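You operate a simulated robot arm through the tools that you are given. There is no shell and no other tool. Be economical: measure what you need, move in short steps, check, and stop when the job is done.

The job below is to be done with a simulated robot arm. You get a single attempt, and the scene is never put back.

TASK
Put the 30 tall gauge block from the top of the mould bench on top of the black electrode and the 50 tall gauge block on top of the electrode there.
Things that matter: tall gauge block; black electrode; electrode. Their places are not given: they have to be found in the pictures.

The check looks at the end state, three seconds after you hand in, the way a careful person would. Anything else that was tipped, shoved, dropped, spilled or broken makes it a failure.

THE ROBOT
A 7-joint arm with a two-finger parallel gripper, fixed in place. Base frame: the origin is at the foot of the arm, x ahead of it, y to its left, z up; the work surface is at about z = 0. Units: m, degrees, N and s.
With the tool pointing down near the work surface it reaches from about 0.22 to 0.58 m from the base axis. Its first joint turns from -66.0 to 66.0 degrees. Payload 2.5 kg.
The TCP is the grasp point between the finger pads, 0.023 m short of the fingertips. In the tool frame z runs along the fingers and y along their closing line. The gripper opens to 0.094 m. The fingers are 0.038 m wide and 0.01 m thick; the gripper's body (0.054 by 0.096 m) begins 0.039 m behind the TCP.
Orientation is told as [roll, pitch, yaw] about the base's x, y, z axes, in that order, counted from this pose: with the fingers straight down and closing along the base's y, the tool's x points along the base's -x, its y along +y and its z along -z.

THE INTERFACE
- The arm moves only by the tool arm_command. Its argument "series" is one flat list of numbers, 5 for each row, row after row: the shift along the tool's x, y, z in units of 30 mm (1.0 is 30 mm), then the turn about the tool's z in units of 6 degrees (1.0 is 6 degrees), then the opening, from 0 (shut) to 1 (fully open). In form: [x, y, z, spin, jaw, x, y, z, spin, jaw, ...]. A call has 1 to 12 rows; each row shifts and turns the commanded pose from where the row before left it, along the tool's axes as they then stand. A call with a number of a shift or a turn outside -1 to 1 is refused whole. Rows are played at 5 a second. More than 0.05 m and 8.6 degrees between two rows, or a gripper value outside its range, and nothing of the call is played. Where a pose cannot be reached the arm comes as near as it can. A force on the tool above 40 N (or 10 N above the force at the start of the call, whichever is more), or a blocked arm, ends the call early, and 0.2 s more pass. The fingers move at their own pace (about 0.108 m/s each) and stop on an object; they squeeze with about 21 N. The grip force told is the motor's: it shows also when the fingers shut on nothing. Time passes only in rows, and 0.2 s behind the last, so rows that do not move let the fingers close. It gives the time, the measured TCP pose, the force on the tool (base axes), the opening and the grip force at its end, in the units of the frame above (readings bear some noise).
- Cameras (640 x 400 px; columns grow to the right, rows downward): "scene" is fixed at [0.116, -0.4032, 0.5465]; the picture's right is [0.86, -0.51, 0.00], its down [-0.27, -0.46, -0.85] and it looks along [0.43, 0.73, -0.53] (base axes); focal length 332 px, centre (320, 200). "wrist" rides on the gripper at [-0.039, 0, -0.044] in the tool frame; the picture's right is [0.00, -1.00, 0.00], its down [0.97, 0.00, -0.24] and it looks along [0.24, 0.00, 0.97] (tool axes); focal length 218 px, centre (320, 200).
- camera(camera): a new picture of that camera. The clock stands still meanwhile.
- measure_at(camera, pixels): for up to 12 pixels [column, row] of the newest picture of that camera ("zoom" is the newest enlarged one), the place [x, y, z] in the base frame of the surface seen there, good to about 0.002 m. The clock stands still meanwhile.
- enlarge(camera, box): a new picture of the part [left, top, right, bottom] of that camera's present view, enlarged. The clock stands still meanwhile.
- hand_in(): hands the job in; it is judged then, once.

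Work in short steps. Measure before you move; look again where a grasp or a placing could have gone wrong, and mend it. You have 60 turns and 30 pictures in all, those below and enlarged ones among them. Open the gripper and draw the arm clear of the work before you hand the job in, unless the task says otherwise; then end with one line.

The tools are called after ">>>" by a JSON object that holds its "op" and its "data". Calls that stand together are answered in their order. arm_command: Moves the arm, as the interface text tells. Its arguments: {"type":"object","properties":{"series":{"type":"array","items":{"type":"number"}}},"required":["series"]} The other tools are called the same way: camera (camera) takes a picture; measure_at (camera, pixels) gives the place of the surface under pixels of a picture; enlarge (camera, box) takes an enlarged picture of a part of a camera's view; hand_in () hands the job in.

At the start:

```text
time_s: 0.0
tool_pos: [0.4178, 0.1836, 0.3403]
orientation: [0.0, 0.0, 0.0]
contact_force: [0.7, -0.3, 0.7]
gripper_width: 0.0942
finger_force: 0.1
```

scene: 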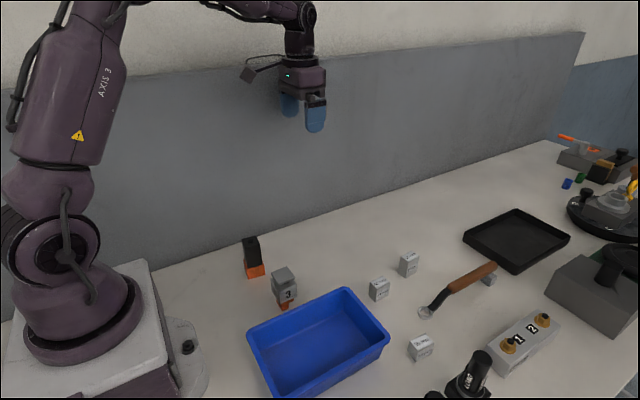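
wrist: 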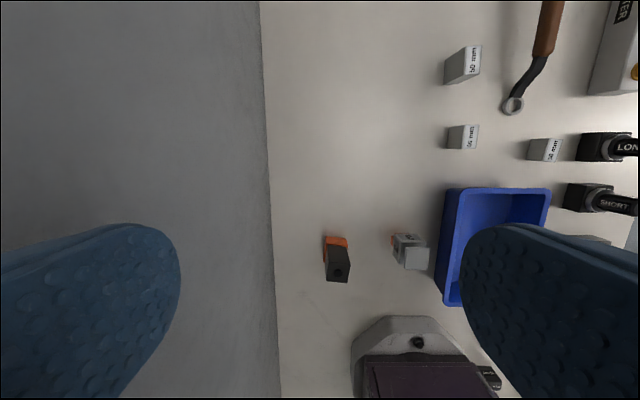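

The scene shows three gauge blocks near (409,263), (379,289), (421,347), a black electrode at (252,257) and a grey one at (285,287). I enlarge to read the labels.

>>> {"op": "enlarge", "data": {"camera": "scene", "box": [340, 230, 500, 370]}}

>>> {"op": "enlarge", "data": {"camera": "scene", "box": [220, 220, 320, 320]}}

>>> {"op": "enlarge", "data": {"camera": "wrist", "box": [420, 30, 580, 170]}}

```text
2.86 times, centred on (420, 300) of scene
```

zoom: 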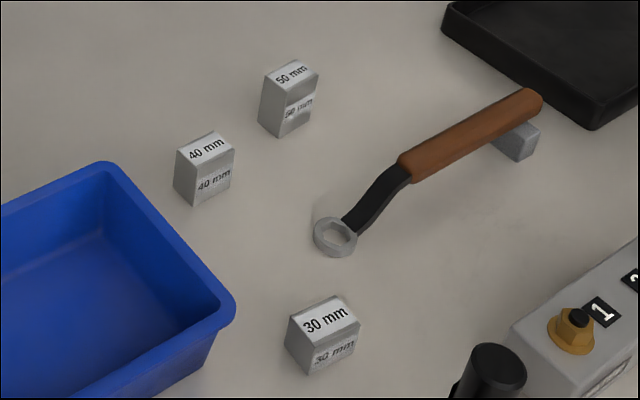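

```text
4.00 times, centred on (270, 270) of scene
```

zoom: 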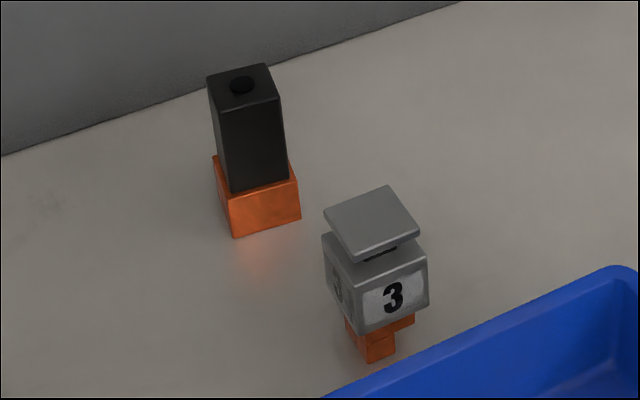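

```text
2.86 times, centred on (500, 100) of wrist
```

zoom: 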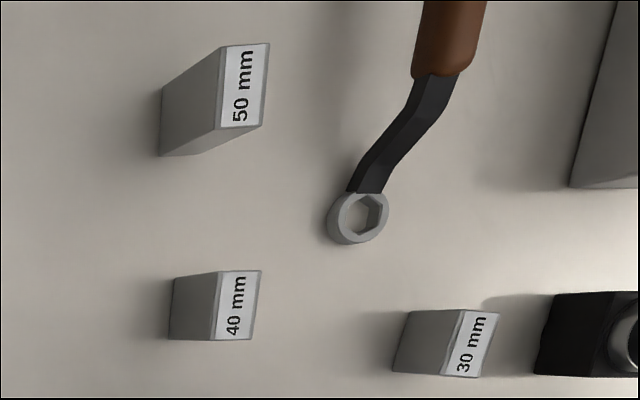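

I'll measure the tops of the blocks and electrodes: in the wrist zoom the 50 mm and 30 mm blocks, and in the scene picture the electrode tops.

>>> {"op": "measure_at", "data": {"camera": "zoom", "pixels": [[224, 49], [266, 45], [261, 123], [219, 126], [244, 85], [466, 313], [496, 316], [475, 374], [446, 371], [470, 342], [165, 92], [163, 152]]}}

>>> {"op": "measure_at", "data": {"camera": "scene", "pixels": [[243, 239.5], [256, 237], [258.5, 243.5], [246, 246], [272, 273], [286.5, 267.5], [293.5, 276.5], [279, 283], [283, 275], [251, 272], [293, 263], [284, 306]]}}

>>> {"op": "measure_at", "data": {"camera": "wrist", "pixels": [[328, 246], [346, 246], [348, 280], [329, 280], [338, 263], [404, 248], [427, 248], [428, 268], [405, 268], [416, 258], [396, 240], [324, 238]]}}

```text
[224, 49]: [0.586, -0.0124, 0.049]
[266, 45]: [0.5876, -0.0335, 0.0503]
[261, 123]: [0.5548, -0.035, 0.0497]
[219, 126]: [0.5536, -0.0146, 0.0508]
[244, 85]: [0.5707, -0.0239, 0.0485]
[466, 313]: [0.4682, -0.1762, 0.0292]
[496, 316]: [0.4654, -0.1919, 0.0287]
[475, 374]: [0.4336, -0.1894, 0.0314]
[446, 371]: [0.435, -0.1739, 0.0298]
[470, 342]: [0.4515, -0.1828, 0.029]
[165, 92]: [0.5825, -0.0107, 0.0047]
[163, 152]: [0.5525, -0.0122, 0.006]
```

```text
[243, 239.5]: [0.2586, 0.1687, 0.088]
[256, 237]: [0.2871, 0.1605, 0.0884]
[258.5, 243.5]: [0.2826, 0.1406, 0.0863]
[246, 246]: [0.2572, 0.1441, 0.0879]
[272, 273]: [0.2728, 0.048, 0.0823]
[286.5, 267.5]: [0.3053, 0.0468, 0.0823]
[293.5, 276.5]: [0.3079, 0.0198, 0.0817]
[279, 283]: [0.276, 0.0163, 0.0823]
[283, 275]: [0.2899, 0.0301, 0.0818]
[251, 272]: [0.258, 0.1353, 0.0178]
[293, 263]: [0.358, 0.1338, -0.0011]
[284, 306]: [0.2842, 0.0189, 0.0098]
```

```text
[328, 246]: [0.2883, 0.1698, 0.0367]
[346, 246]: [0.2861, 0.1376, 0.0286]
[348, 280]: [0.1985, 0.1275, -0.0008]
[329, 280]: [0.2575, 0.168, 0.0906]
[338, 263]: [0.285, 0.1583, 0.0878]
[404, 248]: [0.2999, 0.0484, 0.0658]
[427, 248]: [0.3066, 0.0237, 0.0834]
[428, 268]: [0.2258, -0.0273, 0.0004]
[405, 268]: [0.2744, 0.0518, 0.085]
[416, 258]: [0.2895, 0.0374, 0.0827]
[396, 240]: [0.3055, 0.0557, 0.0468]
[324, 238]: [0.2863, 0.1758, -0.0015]
```

The 30 mm block is centred near (0.4505, -0.183) and the 50 mm near (0.570, -0.024). Black electrode top is near (0.272, 0.154, 0.088), grey near (0.290, 0.033, 0.082). I move above the 30 mm block.

>>> {"op": "arm_command", "data": {"series": [-0.09, -1, 0.3, 0, 0.6, -0.09, -1, 0.4, 0, 0.6, -0.09, -1, 0.4, 0, 0.6, -0.09, -1, 0.4, 0, 0.6, -0.09, -1, 0.4, 0, 0.6, -0.09, -1, 0.4, 0, 0.6, -0.09, -1, 0.4, 0, 0.6, -0.09, -1, 0.4, 0, 0.6, -0.09, -1, 0.4, 0, 0.6, -0.09, -1, 0.4, 0, 0.6, -0.09, -1, 0.4, 0, 0.6, -0.1, -1, 0.4, 0.6, 0.6]}}

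>>> {"op": "camera", "data": {"camera": "wrist"}}

```text
time_s: 2.6
tool_pos: [0.4517, -0.1779, 0.194]
orientation: [0.0, -0.1, -3.5]
contact_force: [0.1, 0.2, 0.8]
gripper_width: 0.0563
finger_force: 0.0
```

```text
24 pictures are left
```

wrist: 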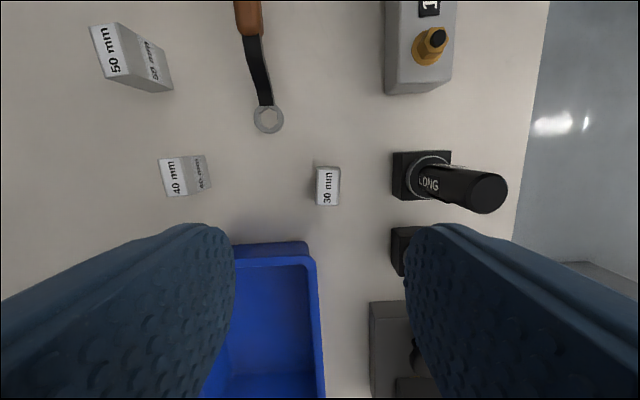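

The block top is seen at (328,187); the LONG and SHORT knobs stand to its right. I measure the block corners and those neighbours.

>>> {"op": "measure_at", "data": {"camera": "wrist", "pixels": [[318, 169], [338, 170], [337, 204], [317, 204], [327, 187], [394, 175], [485, 192], [392, 235], [402, 245], [310, 265], [300, 250], [376, 320]]}}

>>> {"op": "enlarge", "data": {"camera": "wrist", "box": [260, 140, 420, 240]}}

```text
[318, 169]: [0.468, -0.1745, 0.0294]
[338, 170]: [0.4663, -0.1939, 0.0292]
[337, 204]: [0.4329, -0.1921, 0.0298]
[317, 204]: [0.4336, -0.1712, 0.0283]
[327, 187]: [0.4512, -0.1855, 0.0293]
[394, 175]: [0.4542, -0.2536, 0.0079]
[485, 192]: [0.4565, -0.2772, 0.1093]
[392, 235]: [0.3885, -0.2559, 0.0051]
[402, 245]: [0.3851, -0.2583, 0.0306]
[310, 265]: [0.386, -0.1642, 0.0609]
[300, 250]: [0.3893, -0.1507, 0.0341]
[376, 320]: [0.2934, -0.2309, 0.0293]
```

```text
4.00 times, centred on (340, 190) of wrist
```

zoom: 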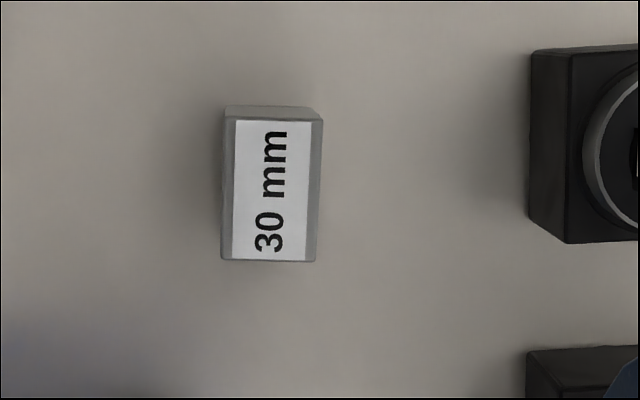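

Centre is (0.4505, -0.183), top at 0.029, long edge yawed about -4°. The knobs leave 3 cm of room. I go down to z = 0.028 with the jaw at 0.5 and then check before closing.

>>> {"op": "arm_command", "data": {"series": [0.03, -0.17, 0.8, 0.1, 0.5, 0, 0, 0.8, 0, 0.5, 0, 0, 0.8, 0, 0.5, 0, 0, 0.8, 0, 0.5, 0, 0, 0.8, 0, 0.5, 0, 0, 0.8, 0, 0.5, 0, 0, 0.5, 0, 0.5, 0, 0, 0.2, 0, 0.5, 0, 0, 0, 0, 0.5]}}

```text
time_s: 4.6
tool_pos: [0.4485, -0.1826, 0.0325]
orientation: [0.0, -0.1, -4.3]
contact_force: [-0.3, 0.2, -0.1]
gripper_width: 0.0471
finger_force: 0.0
```

The pose is at z = 0.0325, 2 mm short in x and about 4 mm high. I trim and close.

>>> {"op": "arm_command", "data": {"series": [-0.06, 0, 0.12, 0, 0.5, 0, 0, 0, 0, 0.5, 0, 0, 0, 0, 0, 0, 0, 0, 0, 0, 0, 0, 0, 0, 0]}}

```text
time_s: 5.8
tool_pos: [0.4514, -0.1828, 0.0302]
orientation: [-0.1, 0.0, -4.2]
contact_force: [0.7, -0.4, 0.8]
gripper_width: 0.0239
finger_force: 21.3
```

Closed on the block (width 0.024, 21 N). I lift it straight up.

>>> {"op": "arm_command", "data": {"series": [0, 0, -0.4, 0, 0, 0, 0, -0.8, 0, 0, 0, 0, -0.9, 0, 0, 0, 0, -0.9, 0, 0, 0, 0, -0.9, 0, 0, 0, 0, -0.9, 0, 0, 0, 0, -0.9, 0, 0, 0, 0, 0, 0, 0]}}

>>> {"op": "camera", "data": {"camera": "wrist"}}

```text
time_s: 7.6
tool_pos: [0.4542, -0.1828, 0.2006]
orientation: [0.1, 0.0, -4.2]
contact_force: [0.3, -0.6, -1.7]
gripper_width: 0.0239
finger_force: 21.1
```

```text
22 pictures are left
```

wrist: 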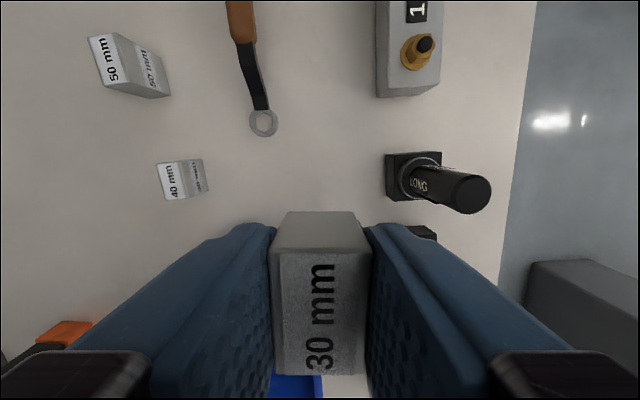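

Held securely. I carry it high (z = 0.2) to beside the black electrode, stopping 6 cm ahead of it in x so the wrist camera can see its top.

>>> {"op": "measure_at", "data": {"camera": "wrist", "pixels": [[279, 372], [363, 372], [368, 255], [275, 255], [320, 315]]}}

>>> {"op": "arm_command", "data": {"series": [0.2, 0.5, 0, 0, 0, 0.43, 0.95, 0, 0, 0, 0.43, 0.98, 0, 0, 0, 0.43, 0.98, 0, 0, 0, 0.43, 0.98, 0, 0, 0, 0.43, 0.98, 0, 0, 0, 0.43, 0.98, 0, 0, 0, 0.43, 0.98, 0, 0, 0, 0.43, 0.98, 0, 0, 0, 0.43, 0.98, 0, 0, 0, 0.43, 0.98, 0, 0, 0, 0.38, 0.6, 0, 0, 0]}}

>>> {"op": "enlarge", "data": {"camera": "wrist", "box": [220, 130, 540, 330]}}

```text
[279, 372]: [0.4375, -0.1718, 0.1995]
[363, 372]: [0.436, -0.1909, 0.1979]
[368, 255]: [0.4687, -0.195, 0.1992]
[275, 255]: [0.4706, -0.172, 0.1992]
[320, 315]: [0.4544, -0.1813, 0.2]
```

```text
time_s: 10.2
tool_pos: [0.3268, 0.1526, 0.1972]
orientation: [-0.1, 0.0, -4.1]
contact_force: [-0.5, 0.3, -2.1]
gripper_width: 0.0236
finger_force: 21.2
```

```text
2.00 times, centred on (380, 230) of wrist
```

zoom: 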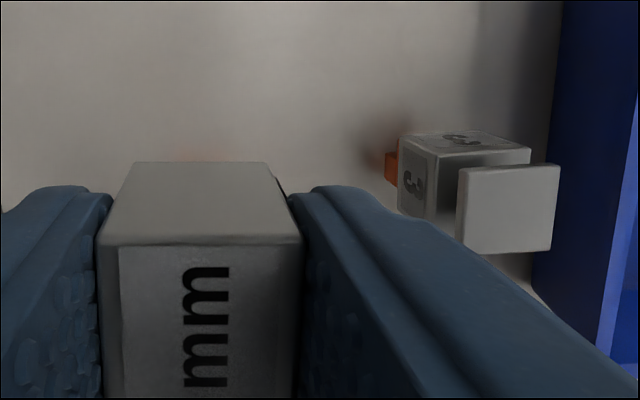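

The held block is centred on the TCP (bottom about 0.030 below it). It hides the black electrode in the wrist view, so I look through the scene camera at it, and measure the grey electrode's plate here.

>>> {"op": "measure_at", "data": {"camera": "zoom", "pixels": [[464, 173], [555, 169], [547, 247], [460, 252], [507, 210]]}}

>>> {"op": "enlarge", "data": {"camera": "scene", "box": [220, 210, 284, 250]}}

```text
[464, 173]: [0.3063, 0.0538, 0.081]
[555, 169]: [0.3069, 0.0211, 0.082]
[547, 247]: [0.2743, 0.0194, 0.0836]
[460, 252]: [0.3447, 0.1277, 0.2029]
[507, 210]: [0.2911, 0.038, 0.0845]
```

```text
10.00 times, centred on (252, 230) of scene
```

zoom: 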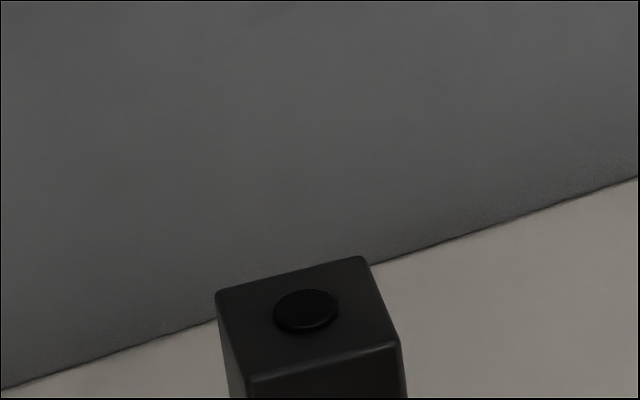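

The top bears a small dark disc at (306,311); I measure the corners, the disc and points round it.

>>> {"op": "measure_at", "data": {"camera": "zoom", "pixels": [[221, 293], [363, 261], [393, 343], [252, 378], [306, 311], [290, 305], [322, 312], [306, 345], [250, 310], [350, 300], [305, 280], [306, 322]]}}

```text
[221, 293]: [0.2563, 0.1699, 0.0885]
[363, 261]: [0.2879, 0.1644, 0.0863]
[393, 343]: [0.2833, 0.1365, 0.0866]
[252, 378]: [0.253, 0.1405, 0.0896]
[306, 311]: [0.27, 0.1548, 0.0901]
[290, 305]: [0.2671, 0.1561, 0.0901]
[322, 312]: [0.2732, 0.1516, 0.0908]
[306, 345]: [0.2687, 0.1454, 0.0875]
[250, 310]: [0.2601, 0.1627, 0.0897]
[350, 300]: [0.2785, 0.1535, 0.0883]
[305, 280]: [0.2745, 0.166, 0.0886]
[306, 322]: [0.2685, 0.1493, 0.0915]
```

A raised disc (top about z = 0.0905) is centred at (0.270, 0.153), which is also the centre of the top. I move above it, turn to yaw -8°, and come down to about z = 0.14.

>>> {"op": "arm_command", "data": {"series": [0.5, -0.03, 0, 0, 0, 0.7, -0.05, 0, 0, 0, 0.69, -0.04, 0, 0, 0, 0, 0, 0, 0.65, 0, 0, 0, 0.6, 0, 0, 0, 0, 0.7, 0, 0, 0, 0, 0.6, 0, 0, 0, 0, 0, 0, 0, 0, 0, 0, 0, 0]}}

>>> {"op": "enlarge", "data": {"camera": "scene", "box": [204, 190, 300, 250]}}

```text
time_s: 12.2
tool_pos: [0.2714, 0.1547, 0.1425]
orientation: [0.0, 0.0, -8.1]
contact_force: [0.8, -0.5, -1.2]
gripper_width: 0.0239
finger_force: 21.2
```

```text
6.67 times, centred on (252, 220) of scene
```

zoom: 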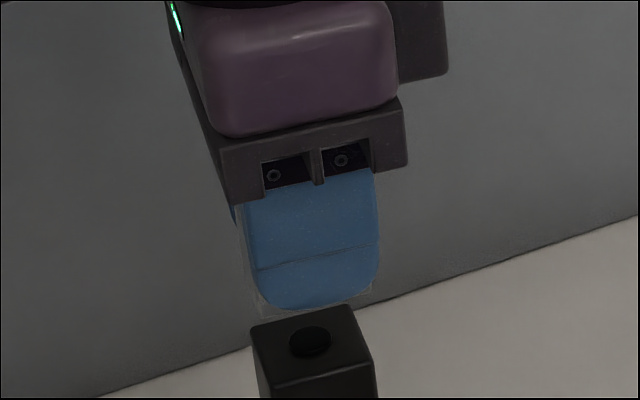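

Block hangs just above the disc. I measure finger edges and the disc to verify the alignment in x.

>>> {"op": "measure_at", "data": {"camera": "zoom", "pixels": [[249, 250], [375, 235], [312, 243], [256, 306], [368, 288], [310, 340], [292, 340], [329, 342], [310, 330], [310, 353]]}}

>>> {"op": "arm_command", "data": {"series": [0, 0, 0, 0, 0]}}

```text
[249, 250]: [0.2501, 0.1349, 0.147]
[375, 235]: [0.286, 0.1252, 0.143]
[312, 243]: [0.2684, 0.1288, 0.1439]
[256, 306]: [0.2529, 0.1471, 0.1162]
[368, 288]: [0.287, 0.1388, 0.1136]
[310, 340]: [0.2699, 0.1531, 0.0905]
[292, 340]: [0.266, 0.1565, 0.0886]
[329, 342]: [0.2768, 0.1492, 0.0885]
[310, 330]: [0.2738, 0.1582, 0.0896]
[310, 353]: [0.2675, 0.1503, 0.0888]
```

```text
time_s: 12.6
tool_pos: [0.2725, 0.1529, 0.1427]
orientation: [0.0, 0.0, -8.2]
contact_force: [0.1, 0.6, -1.5]
gripper_width: 0.0237
finger_force: 20.8
```

Aligned within 1.5 mm. I trim x slightly, go down 18 mm, and then touch down gently.

>>> {"op": "arm_command", "data": {"series": [0.05, -0.01, 0.2, 0, 0, 0, 0, 0.2, 0, 0, 0, 0, 0.15, 0, 0, 0, 0, 0, 0, 0, 0, 0, 0, 0, 0]}}

>>> {"op": "enlarge", "data": {"camera": "scene", "box": [204, 200, 300, 260]}}

```text
time_s: 13.8
tool_pos: [0.27, 0.1534, 0.1288]
orientation: [0.1, -0.1, -8.1]
contact_force: [-0.1, 0.2, -1.8]
gripper_width: 0.0238
finger_force: 21.4
```

```text
6.67 times, centred on (252, 230) of scene
```

zoom: 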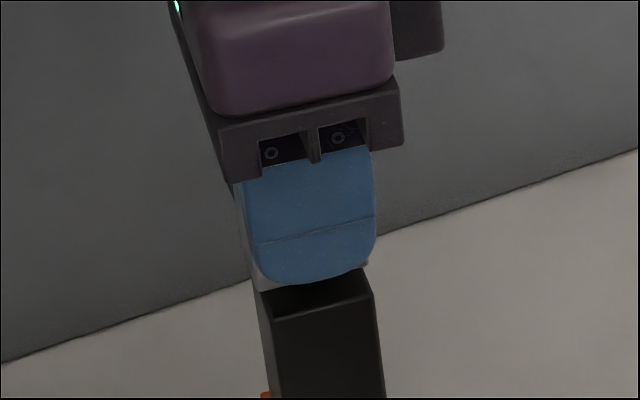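

Still about 6–7 mm of air. I lower 4.5 mm, then in small steps with the force watched.

>>> {"op": "arm_command", "data": {"series": [0, 0, 0.1, 0, 0, 0, 0, 0.05, 0, 0, 0, 0, 0, 0, 0]}}

>>> {"op": "arm_command", "data": {"series": [0, 0, 0.04, 0, 0, 0, 0, 0, 0, 0]}}

>>> {"op": "arm_command", "data": {"series": [0, 0, 0.03, 0, 0, 0, 0, 0, 0, 0]}}

```text
time_s: 14.6
tool_pos: [0.2699, 0.1545, 0.1239]
orientation: [0.0, 0.0, -8.1]
contact_force: [-0.7, 0.2, -2.2]
gripper_width: 0.024
finger_force: 21.3
```

```text
time_s: 15.2
tool_pos: [0.2701, 0.1546, 0.1227]
orientation: [0.0, 0.1, -8.0]
contact_force: [0.5, -0.2, -2.6]
gripper_width: 0.0239
finger_force: 21.1
```

```text
time_s: 15.8
tool_pos: [0.2705, 0.1545, 0.1202]
orientation: [0.0, 0.0, -8.1]
contact_force: [0.5, 0.1, -1.9]
gripper_width: 0.0237
finger_force: 20.9
```

No contact yet (force about -2 N is just the weight). I take two more 0.9 mm steps.

>>> {"op": "arm_command", "data": {"series": [0, 0, 0.03, 0, 0, 0, 0, 0, 0, 0]}}

>>> {"op": "enlarge", "data": {"camera": "scene", "box": [220, 220, 284, 260]}}

```text
time_s: 16.4
tool_pos: [0.2708, 0.1531, 0.1204]
orientation: [-0.1, 0.0, -8.2]
contact_force: [-0.5, -0.3, -2.0]
gripper_width: 0.0238
finger_force: 21.2
```

```text
10.00 times, centred on (252, 240) of scene
```

zoom: 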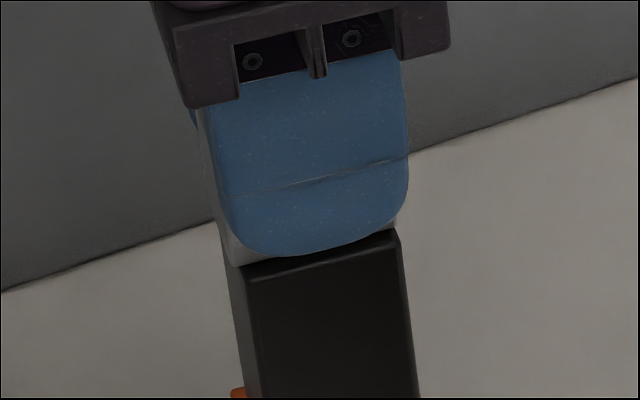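

The gap is now under 2 mm. A few more small steps.

>>> {"op": "arm_command", "data": {"series": [0, 0, 0.03, 0, 0, 0, 0, 0, 0, 0]}}

>>> {"op": "arm_command", "data": {"series": [0, 0, 0.025, 0, 0, 0, 0, 0, 0, 0]}}

```text
time_s: 17.0
tool_pos: [0.2694, 0.1534, 0.1199]
orientation: [0.0, -0.1, -8.0]
contact_force: [-1.1, -2.5, 14.0]
gripper_width: 0.0241
finger_force: 20.9
```

```text
time_s: 17.6
tool_pos: [0.2697, 0.1553, 0.1177]
orientation: [0.0, 0.0, -8.0]
contact_force: [-2.7, -0.6, 13.9]
gripper_width: 0.0239
finger_force: 20.9
```

Contact (14 N upward). I relieve 0.6 mm, open modestly, and look.

>>> {"op": "arm_command", "data": {"series": [0, 0, -0.025, 0, 0, 0, 0, 0, 0, 0, 0, 0, 0, 0, 0.32, 0, 0, 0, 0, 0.4, 0, 0, 0, 0, 0.5]}}

>>> {"op": "enlarge", "data": {"camera": "scene", "box": [204, 200, 300, 260]}}

```text
time_s: 18.8
tool_pos: [0.27, 0.1533, 0.118]
orientation: [0.0, 0.0, -8.0]
contact_force: [0.2, 0.5, 1.2]
gripper_width: 0.047
finger_force: 0.0
```

```text
6.67 times, centred on (252, 230) of scene
```

zoom: 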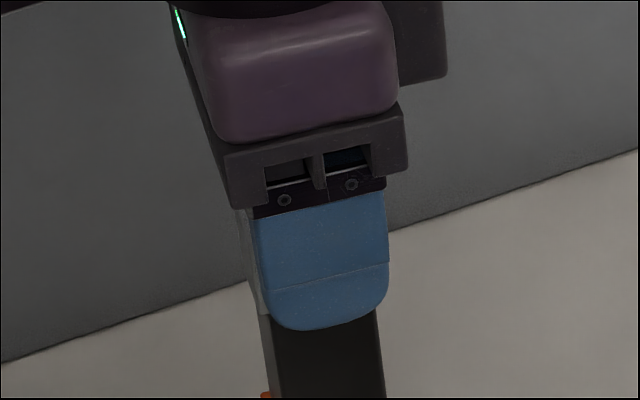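

Released; the block seems upright behind the finger. I rise straight up and look.

>>> {"op": "arm_command", "data": {"series": [0, 0, -0.3, 0, 0.5, 0, 0, -0.6, 0, 0.5, 0, 0, -0.8, 0, 0.5, 0, 0, -0.9, 0, 0.5, 0, 0, -0.9, 0, 0.5, 0, 0, 0, 0, 0.5]}}

>>> {"op": "enlarge", "data": {"camera": "scene", "box": [204, 200, 300, 260]}}

```text
time_s: 20.2
tool_pos: [0.2711, 0.1516, 0.2232]
orientation: [0.0, 0.0, -8.1]
contact_force: [0.6, 0.1, -1.3]
gripper_width: 0.0469
finger_force: 0.0
```

```text
6.67 times, centred on (252, 230) of scene
```

zoom: 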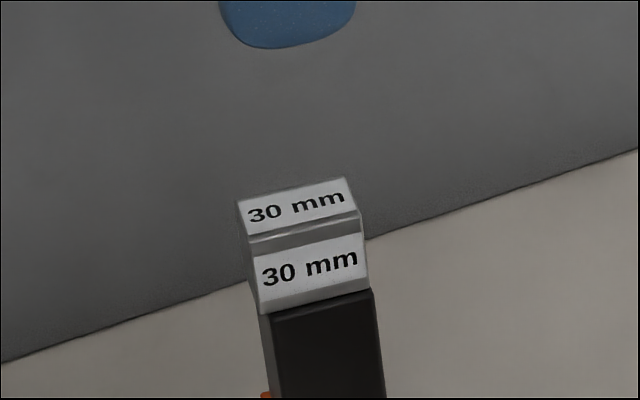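

The 30 mm block sits squarely on the black electrode. Next I fly to above the 50 mm block at (0.5705, -0.024).

>>> {"op": "arm_command", "data": {"series": [-0.6, -0.2, 0, 0, 0.5, -0.92, -0.38, 0, 0, 0.5, -0.92, -0.38, 0, 0, 0.5, -0.92, -0.38, 0, 0, 0.5, -0.92, -0.38, 0, 0, 0.5, -0.92, -0.38, 0, 0, 0.5, -0.92, -0.38, 0, 0, 0.5, -0.92, -0.38, 0, 0, 0.5, -0.92, -0.38, 0, 0, 0.5, -0.92, -0.38, 0, 0, 0.5, -0.92, -0.38, 0, 0, 0.5, -0.91, -0.42, 0, 0, 0.5]}}

>>> {"op": "arm_command", "data": {"series": [0, 0, 0.3, -0.9, 0.5, 0, 0, 0.5, -0.9, 0.5, 0, 0, 0.5, 0, 0.5, 0, 0, 0, 0, 0.5]}}

>>> {"op": "camera", "data": {"camera": "wrist"}}

```text
time_s: 22.8
tool_pos: [0.5704, -0.0221, 0.2243]
orientation: [0.0, 0.1, -8.0]
contact_force: [-0.4, -0.6, 0.8]
gripper_width: 0.0471
finger_force: 0.0
```

```text
time_s: 23.8
tool_pos: [0.5707, -0.023, 0.1856]
orientation: [0.0, 0.0, 2.8]
contact_force: [-0.1, 0.1, 0.3]
gripper_width: 0.0471
finger_force: 0.1
```

```text
14 pictures are left
```

wrist: 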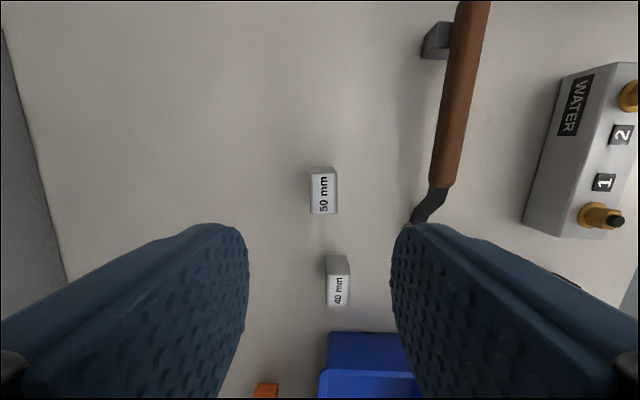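

The 50 mm block's top is at (323,193). I measure its corners, plus the wrench and the 40 mm block beside it.

>>> {"op": "measure_at", "data": {"camera": "wrist", "pixels": [[312, 176], [334, 176], [334, 212], [313, 212], [323, 193], [436, 175], [422, 208], [328, 258], [348, 258], [338, 285]]}}

```text
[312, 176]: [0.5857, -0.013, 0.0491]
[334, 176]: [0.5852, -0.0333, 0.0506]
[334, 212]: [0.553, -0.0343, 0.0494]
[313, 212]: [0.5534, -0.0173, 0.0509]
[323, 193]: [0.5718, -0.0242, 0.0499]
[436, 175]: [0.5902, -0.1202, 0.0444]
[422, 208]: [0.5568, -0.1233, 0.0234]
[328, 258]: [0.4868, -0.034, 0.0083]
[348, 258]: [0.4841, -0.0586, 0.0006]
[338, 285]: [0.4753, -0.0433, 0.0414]
```

Centre (0.570, -0.024), neighbours are well clear. I descend to about z = 0.032 and check.

>>> {"op": "arm_command", "data": {"series": [0, -0.04, 0.8, 0, 0.5, 0, 0, 0.8, 0, 0.5, 0, 0, 0.8, 0, 0.5, 0, 0, 0.8, 0, 0.5, 0, 0, 0.8, 0, 0.5, 0, 0, 0.7, 0, 0.5, 0, 0, 0.4, 0, 0.5, 0, 0, 0, 0, 0.5]}}

```text
time_s: 25.6
tool_pos: [0.5693, -0.0236, 0.0292]
orientation: [0.0, 0.0, 2.7]
contact_force: [0.2, 0.4, -0.2]
gripper_width: 0.047
finger_force: 0.1
```

In place over the block; I close and lift.

>>> {"op": "arm_command", "data": {"series": [0, 0, 0, 0, 0, 0, 0, 0, 0, 0, 0, 0, 0, 0, 0]}}

>>> {"op": "arm_command", "data": {"series": [0, 0, -0.4, 0, 0, 0, 0, -0.8, 0, 0, 0, 0, -0.9, 0, 0, 0, 0, -0.9, 0, 0, 0, 0, -0.9, 0, 0, 0, 0, -0.9, 0, 0, 0, 0, -0.9, 0, 0, 0, 0, 0, 0, 0]}}

>>> {"op": "camera", "data": {"camera": "wrist"}}

```text
time_s: 26.4
tool_pos: [0.5698, -0.0244, 0.0305]
orientation: [0.1, 0.1, 2.6]
contact_force: [0.0, -0.2, 0.6]
gripper_width: 0.0238
finger_force: 20.9
```

```text
time_s: 28.2
tool_pos: [0.5692, -0.0221, 0.2024]
orientation: [0.0, -0.1, 2.7]
contact_force: [0.0, -0.7, -1.8]
gripper_width: 0.0238
finger_force: 21.0
```

```text
13 pictures are left
```

wrist: 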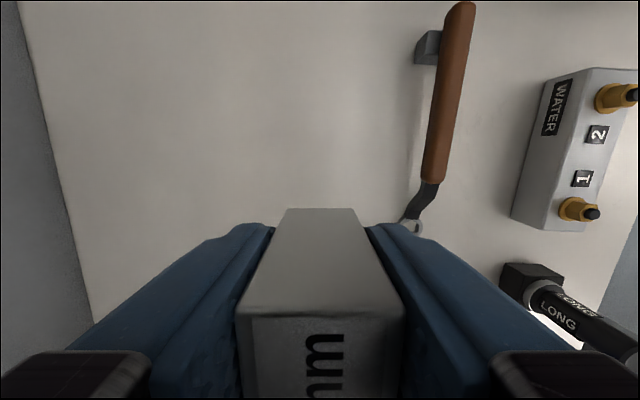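

Held well. The path to the grey electrode at z = 0.2 is clear. First I take a fresh close look at the grey electrode's plate.

>>> {"op": "enlarge", "data": {"camera": "scene", "box": [252, 260, 316, 300]}}

>>> {"op": "arm_command", "data": {"series": [0.4, 0.1, 0, 0, 0, 0.88, 0.223, 0, 0, 0, 0.88, 0.223, 0, 0, 0, 0.88, 0.223, 0, 0, 0, 0.88, 0.223, 0, 0, 0, 0.88, 0.223, 0, 0, 0, 0.88, 0.223, 0, 0, 0, 0.88, 0.223, 0, 0, 0, 0.88, 0.223, 0, 0, 0, 0.88, 0.223, 0, 0, 0, 0.88, 0.223, 0, 0, 0, 0, 0, 0, 0, 0]}}

```text
10.00 times, centred on (284, 280) of scene
```

zoom: 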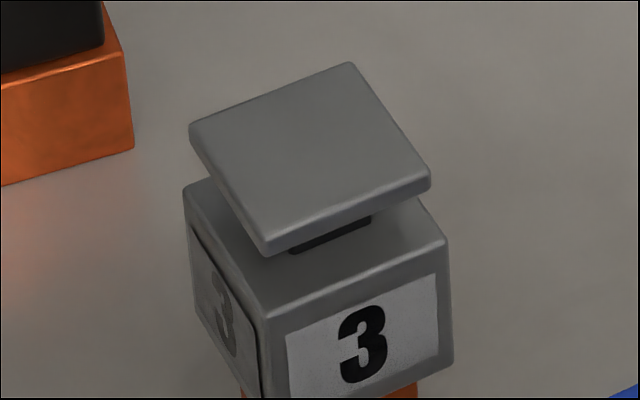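

```text
time_s: 30.8
tool_pos: [0.2893, 0.034, 0.2045]
orientation: [0.0, 0.0, 2.8]
contact_force: [-0.1, 0.2, -3.6]
gripper_width: 0.0241
finger_force: 21.3
```

The plate is flat, with corners at (193,125), (350,65), (428,175), (263,240). I measure them.

>>> {"op": "measure_at", "data": {"camera": "zoom", "pixels": [[196, 127], [349, 67], [426, 174], [266, 239], [308, 152], [272, 97], [388, 120], [346, 207], [230, 183]]}}

```text
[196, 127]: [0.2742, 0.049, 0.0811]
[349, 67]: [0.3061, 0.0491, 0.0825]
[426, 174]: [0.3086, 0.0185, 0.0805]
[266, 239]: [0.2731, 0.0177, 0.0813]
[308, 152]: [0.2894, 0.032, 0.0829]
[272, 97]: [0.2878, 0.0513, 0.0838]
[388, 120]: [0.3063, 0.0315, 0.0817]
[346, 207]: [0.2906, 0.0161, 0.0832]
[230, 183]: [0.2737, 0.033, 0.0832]
```

Plate centre (0.290, 0.0335), top at 0.082; contact expected near TCP z = 0.112. I descend to about 0.12.

>>> {"op": "arm_command", "data": {"series": [-0.03, -0.01, 0.4, 0.1, 0, 0, 0, 0.6, 0, 0, 0, 0, 0.6, 0, 0, 0, 0, 0.6, 0, 0, 0, 0, 0.35, 0, 0, 0, 0, 0.2, 0, 0, 0, 0, 0, 0, 0]}}

>>> {"op": "enlarge", "data": {"camera": "scene", "box": [236, 240, 332, 300]}}

```text
time_s: 32.4
tool_pos: [0.2917, 0.0342, 0.1219]
orientation: [0.0, -0.1, 2.1]
contact_force: [0.1, 0.1, -3.4]
gripper_width: 0.0237
finger_force: 21.0
```

```text
6.67 times, centred on (284, 270) of scene
```

zoom: 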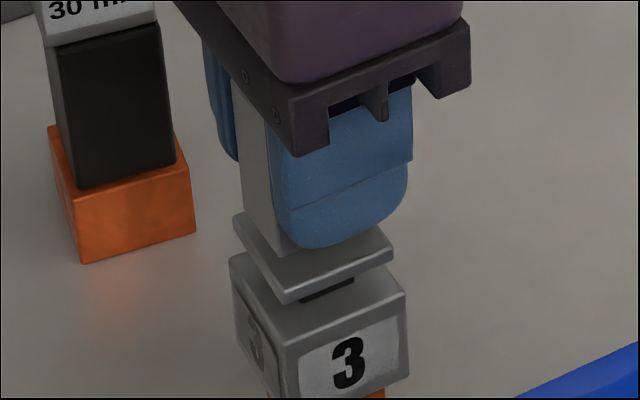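

Block is about 8–10 mm above the plate, well centred. I lower 6 mm, then creep.

>>> {"op": "arm_command", "data": {"series": [0, 0, 0.1, 0, 0, 0, 0, 0.1, 0, 0, 0, 0, 0, 0, 0]}}

>>> {"op": "arm_command", "data": {"series": [0, 0, 0.04, 0, 0, 0, 0, 0, 0, 0]}}

>>> {"op": "arm_command", "data": {"series": [0, 0, 0.03, 0, 0, 0, 0, 0, 0, 0]}}

```text
time_s: 33.2
tool_pos: [0.2921, 0.0344, 0.1149]
orientation: [0.1, 0.0, 2.1]
contact_force: [1.0, -1.2, -3.6]
gripper_width: 0.0237
finger_force: 21.2
```

```text
time_s: 33.8
tool_pos: [0.2928, 0.0346, 0.1132]
orientation: [0.0, -0.1, 2.2]
contact_force: [-2.8, 3.3, 13.1]
gripper_width: 0.0238
finger_force: 21.5
```

```text
time_s: 34.4
tool_pos: [0.2925, 0.0314, 0.1126]
orientation: [0.0, -0.1, 2.3]
contact_force: [-2.8, 4.6, 13.5]
gripper_width: 0.0236
finger_force: 20.2
```

Contact (13 N). I relieve 0.9 mm and open the fingers.

>>> {"op": "arm_command", "data": {"series": [0, 0, -0.03, 0, 0, 0, 0, 0, 0, 0]}}

>>> {"op": "arm_command", "data": {"series": [0, 0, 0, 0, 0.32, 0, 0, 0, 0, 0.4, 0, 0, 0, 0, 0.5, 0, 0, 0, 0, 0.5]}}

>>> {"op": "enlarge", "data": {"camera": "scene", "box": [220, 220, 348, 300]}}

```text
time_s: 35.0
tool_pos: [0.2924, 0.0324, 0.113]
orientation: [0.0, 0.1, 2.1]
contact_force: [-0.3, -0.1, -4.3]
gripper_width: 0.024
finger_force: 21.2
```

```text
time_s: 36.0
tool_pos: [0.2926, 0.032, 0.1133]
orientation: [-0.1, 0.1, 2.2]
contact_force: [-0.5, 0.8, 0.2]
gripper_width: 0.047
finger_force: 0.0
```

```text
5.00 times, centred on (284, 260) of scene
```

zoom: 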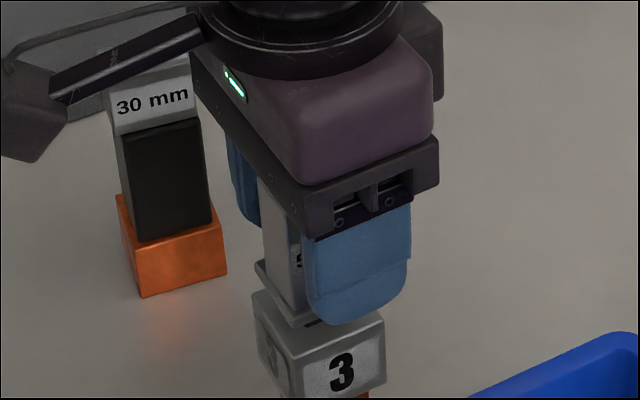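

Released and standing. I rise straight up and away.

>>> {"op": "arm_command", "data": {"series": [0, 0, -0.3, 0, 0.5, 0, 0, -0.6, 0, 0.5, 0, 0, -0.9, 0, 0.5, 0, 0, -0.9, 0, 0.5, 0, 0, -0.9, 0, 0.5, 0, 0, -0.9, 0, 0.5, -0.5, 0, -0.5, 0, 0.5, -0.9, 0, 0, 0, 0.5, -0.9, 0, 0, 0, 0.5, -0.9, 0, 0, 0, 0.5, -0.9, 0, 0, 0, 0.5, 0, 0, 0, 0, 0.5]}}

>>> {"op": "camera", "data": {"camera": "scene"}}

>>> {"op": "enlarge", "data": {"camera": "scene", "box": [204, 210, 332, 310]}}

```text
time_s: 38.6
tool_pos: [0.4137, 0.036, 0.2633]
orientation: [0.1, 0.1, 2.1]
contact_force: [0.7, -0.8, 0.3]
gripper_width: 0.0469
finger_force: 0.0
```

```text
9 pictures are left
```

scene: 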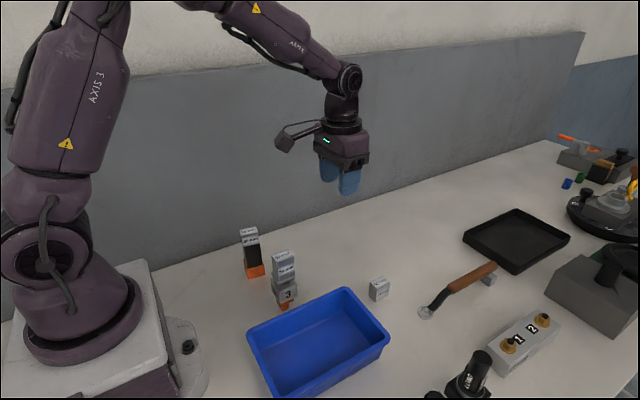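

```text
4.00 times, centred on (268, 260) of scene
```

zoom: 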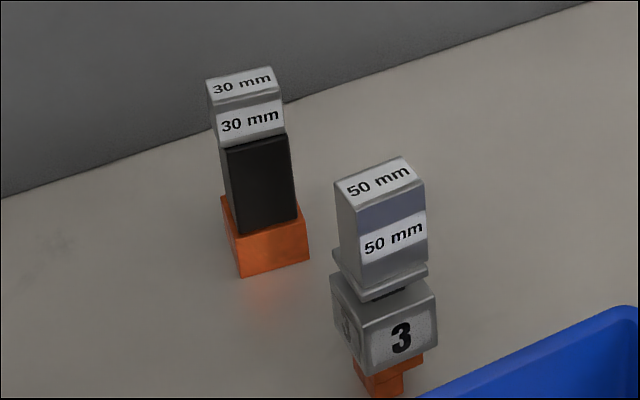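

Both blocks stand upright on their electrodes, nothing else has moved, and the gripper is open and clear. I hand in.

>>> {"op": "hand_in", "data": {}}

```text
The job is handed in.
```

The 30 mm gauge block is on the black electrode and the 50 mm gauge block is on the grey electrode marked 3. Both stood upright in the last picture before hand-in.
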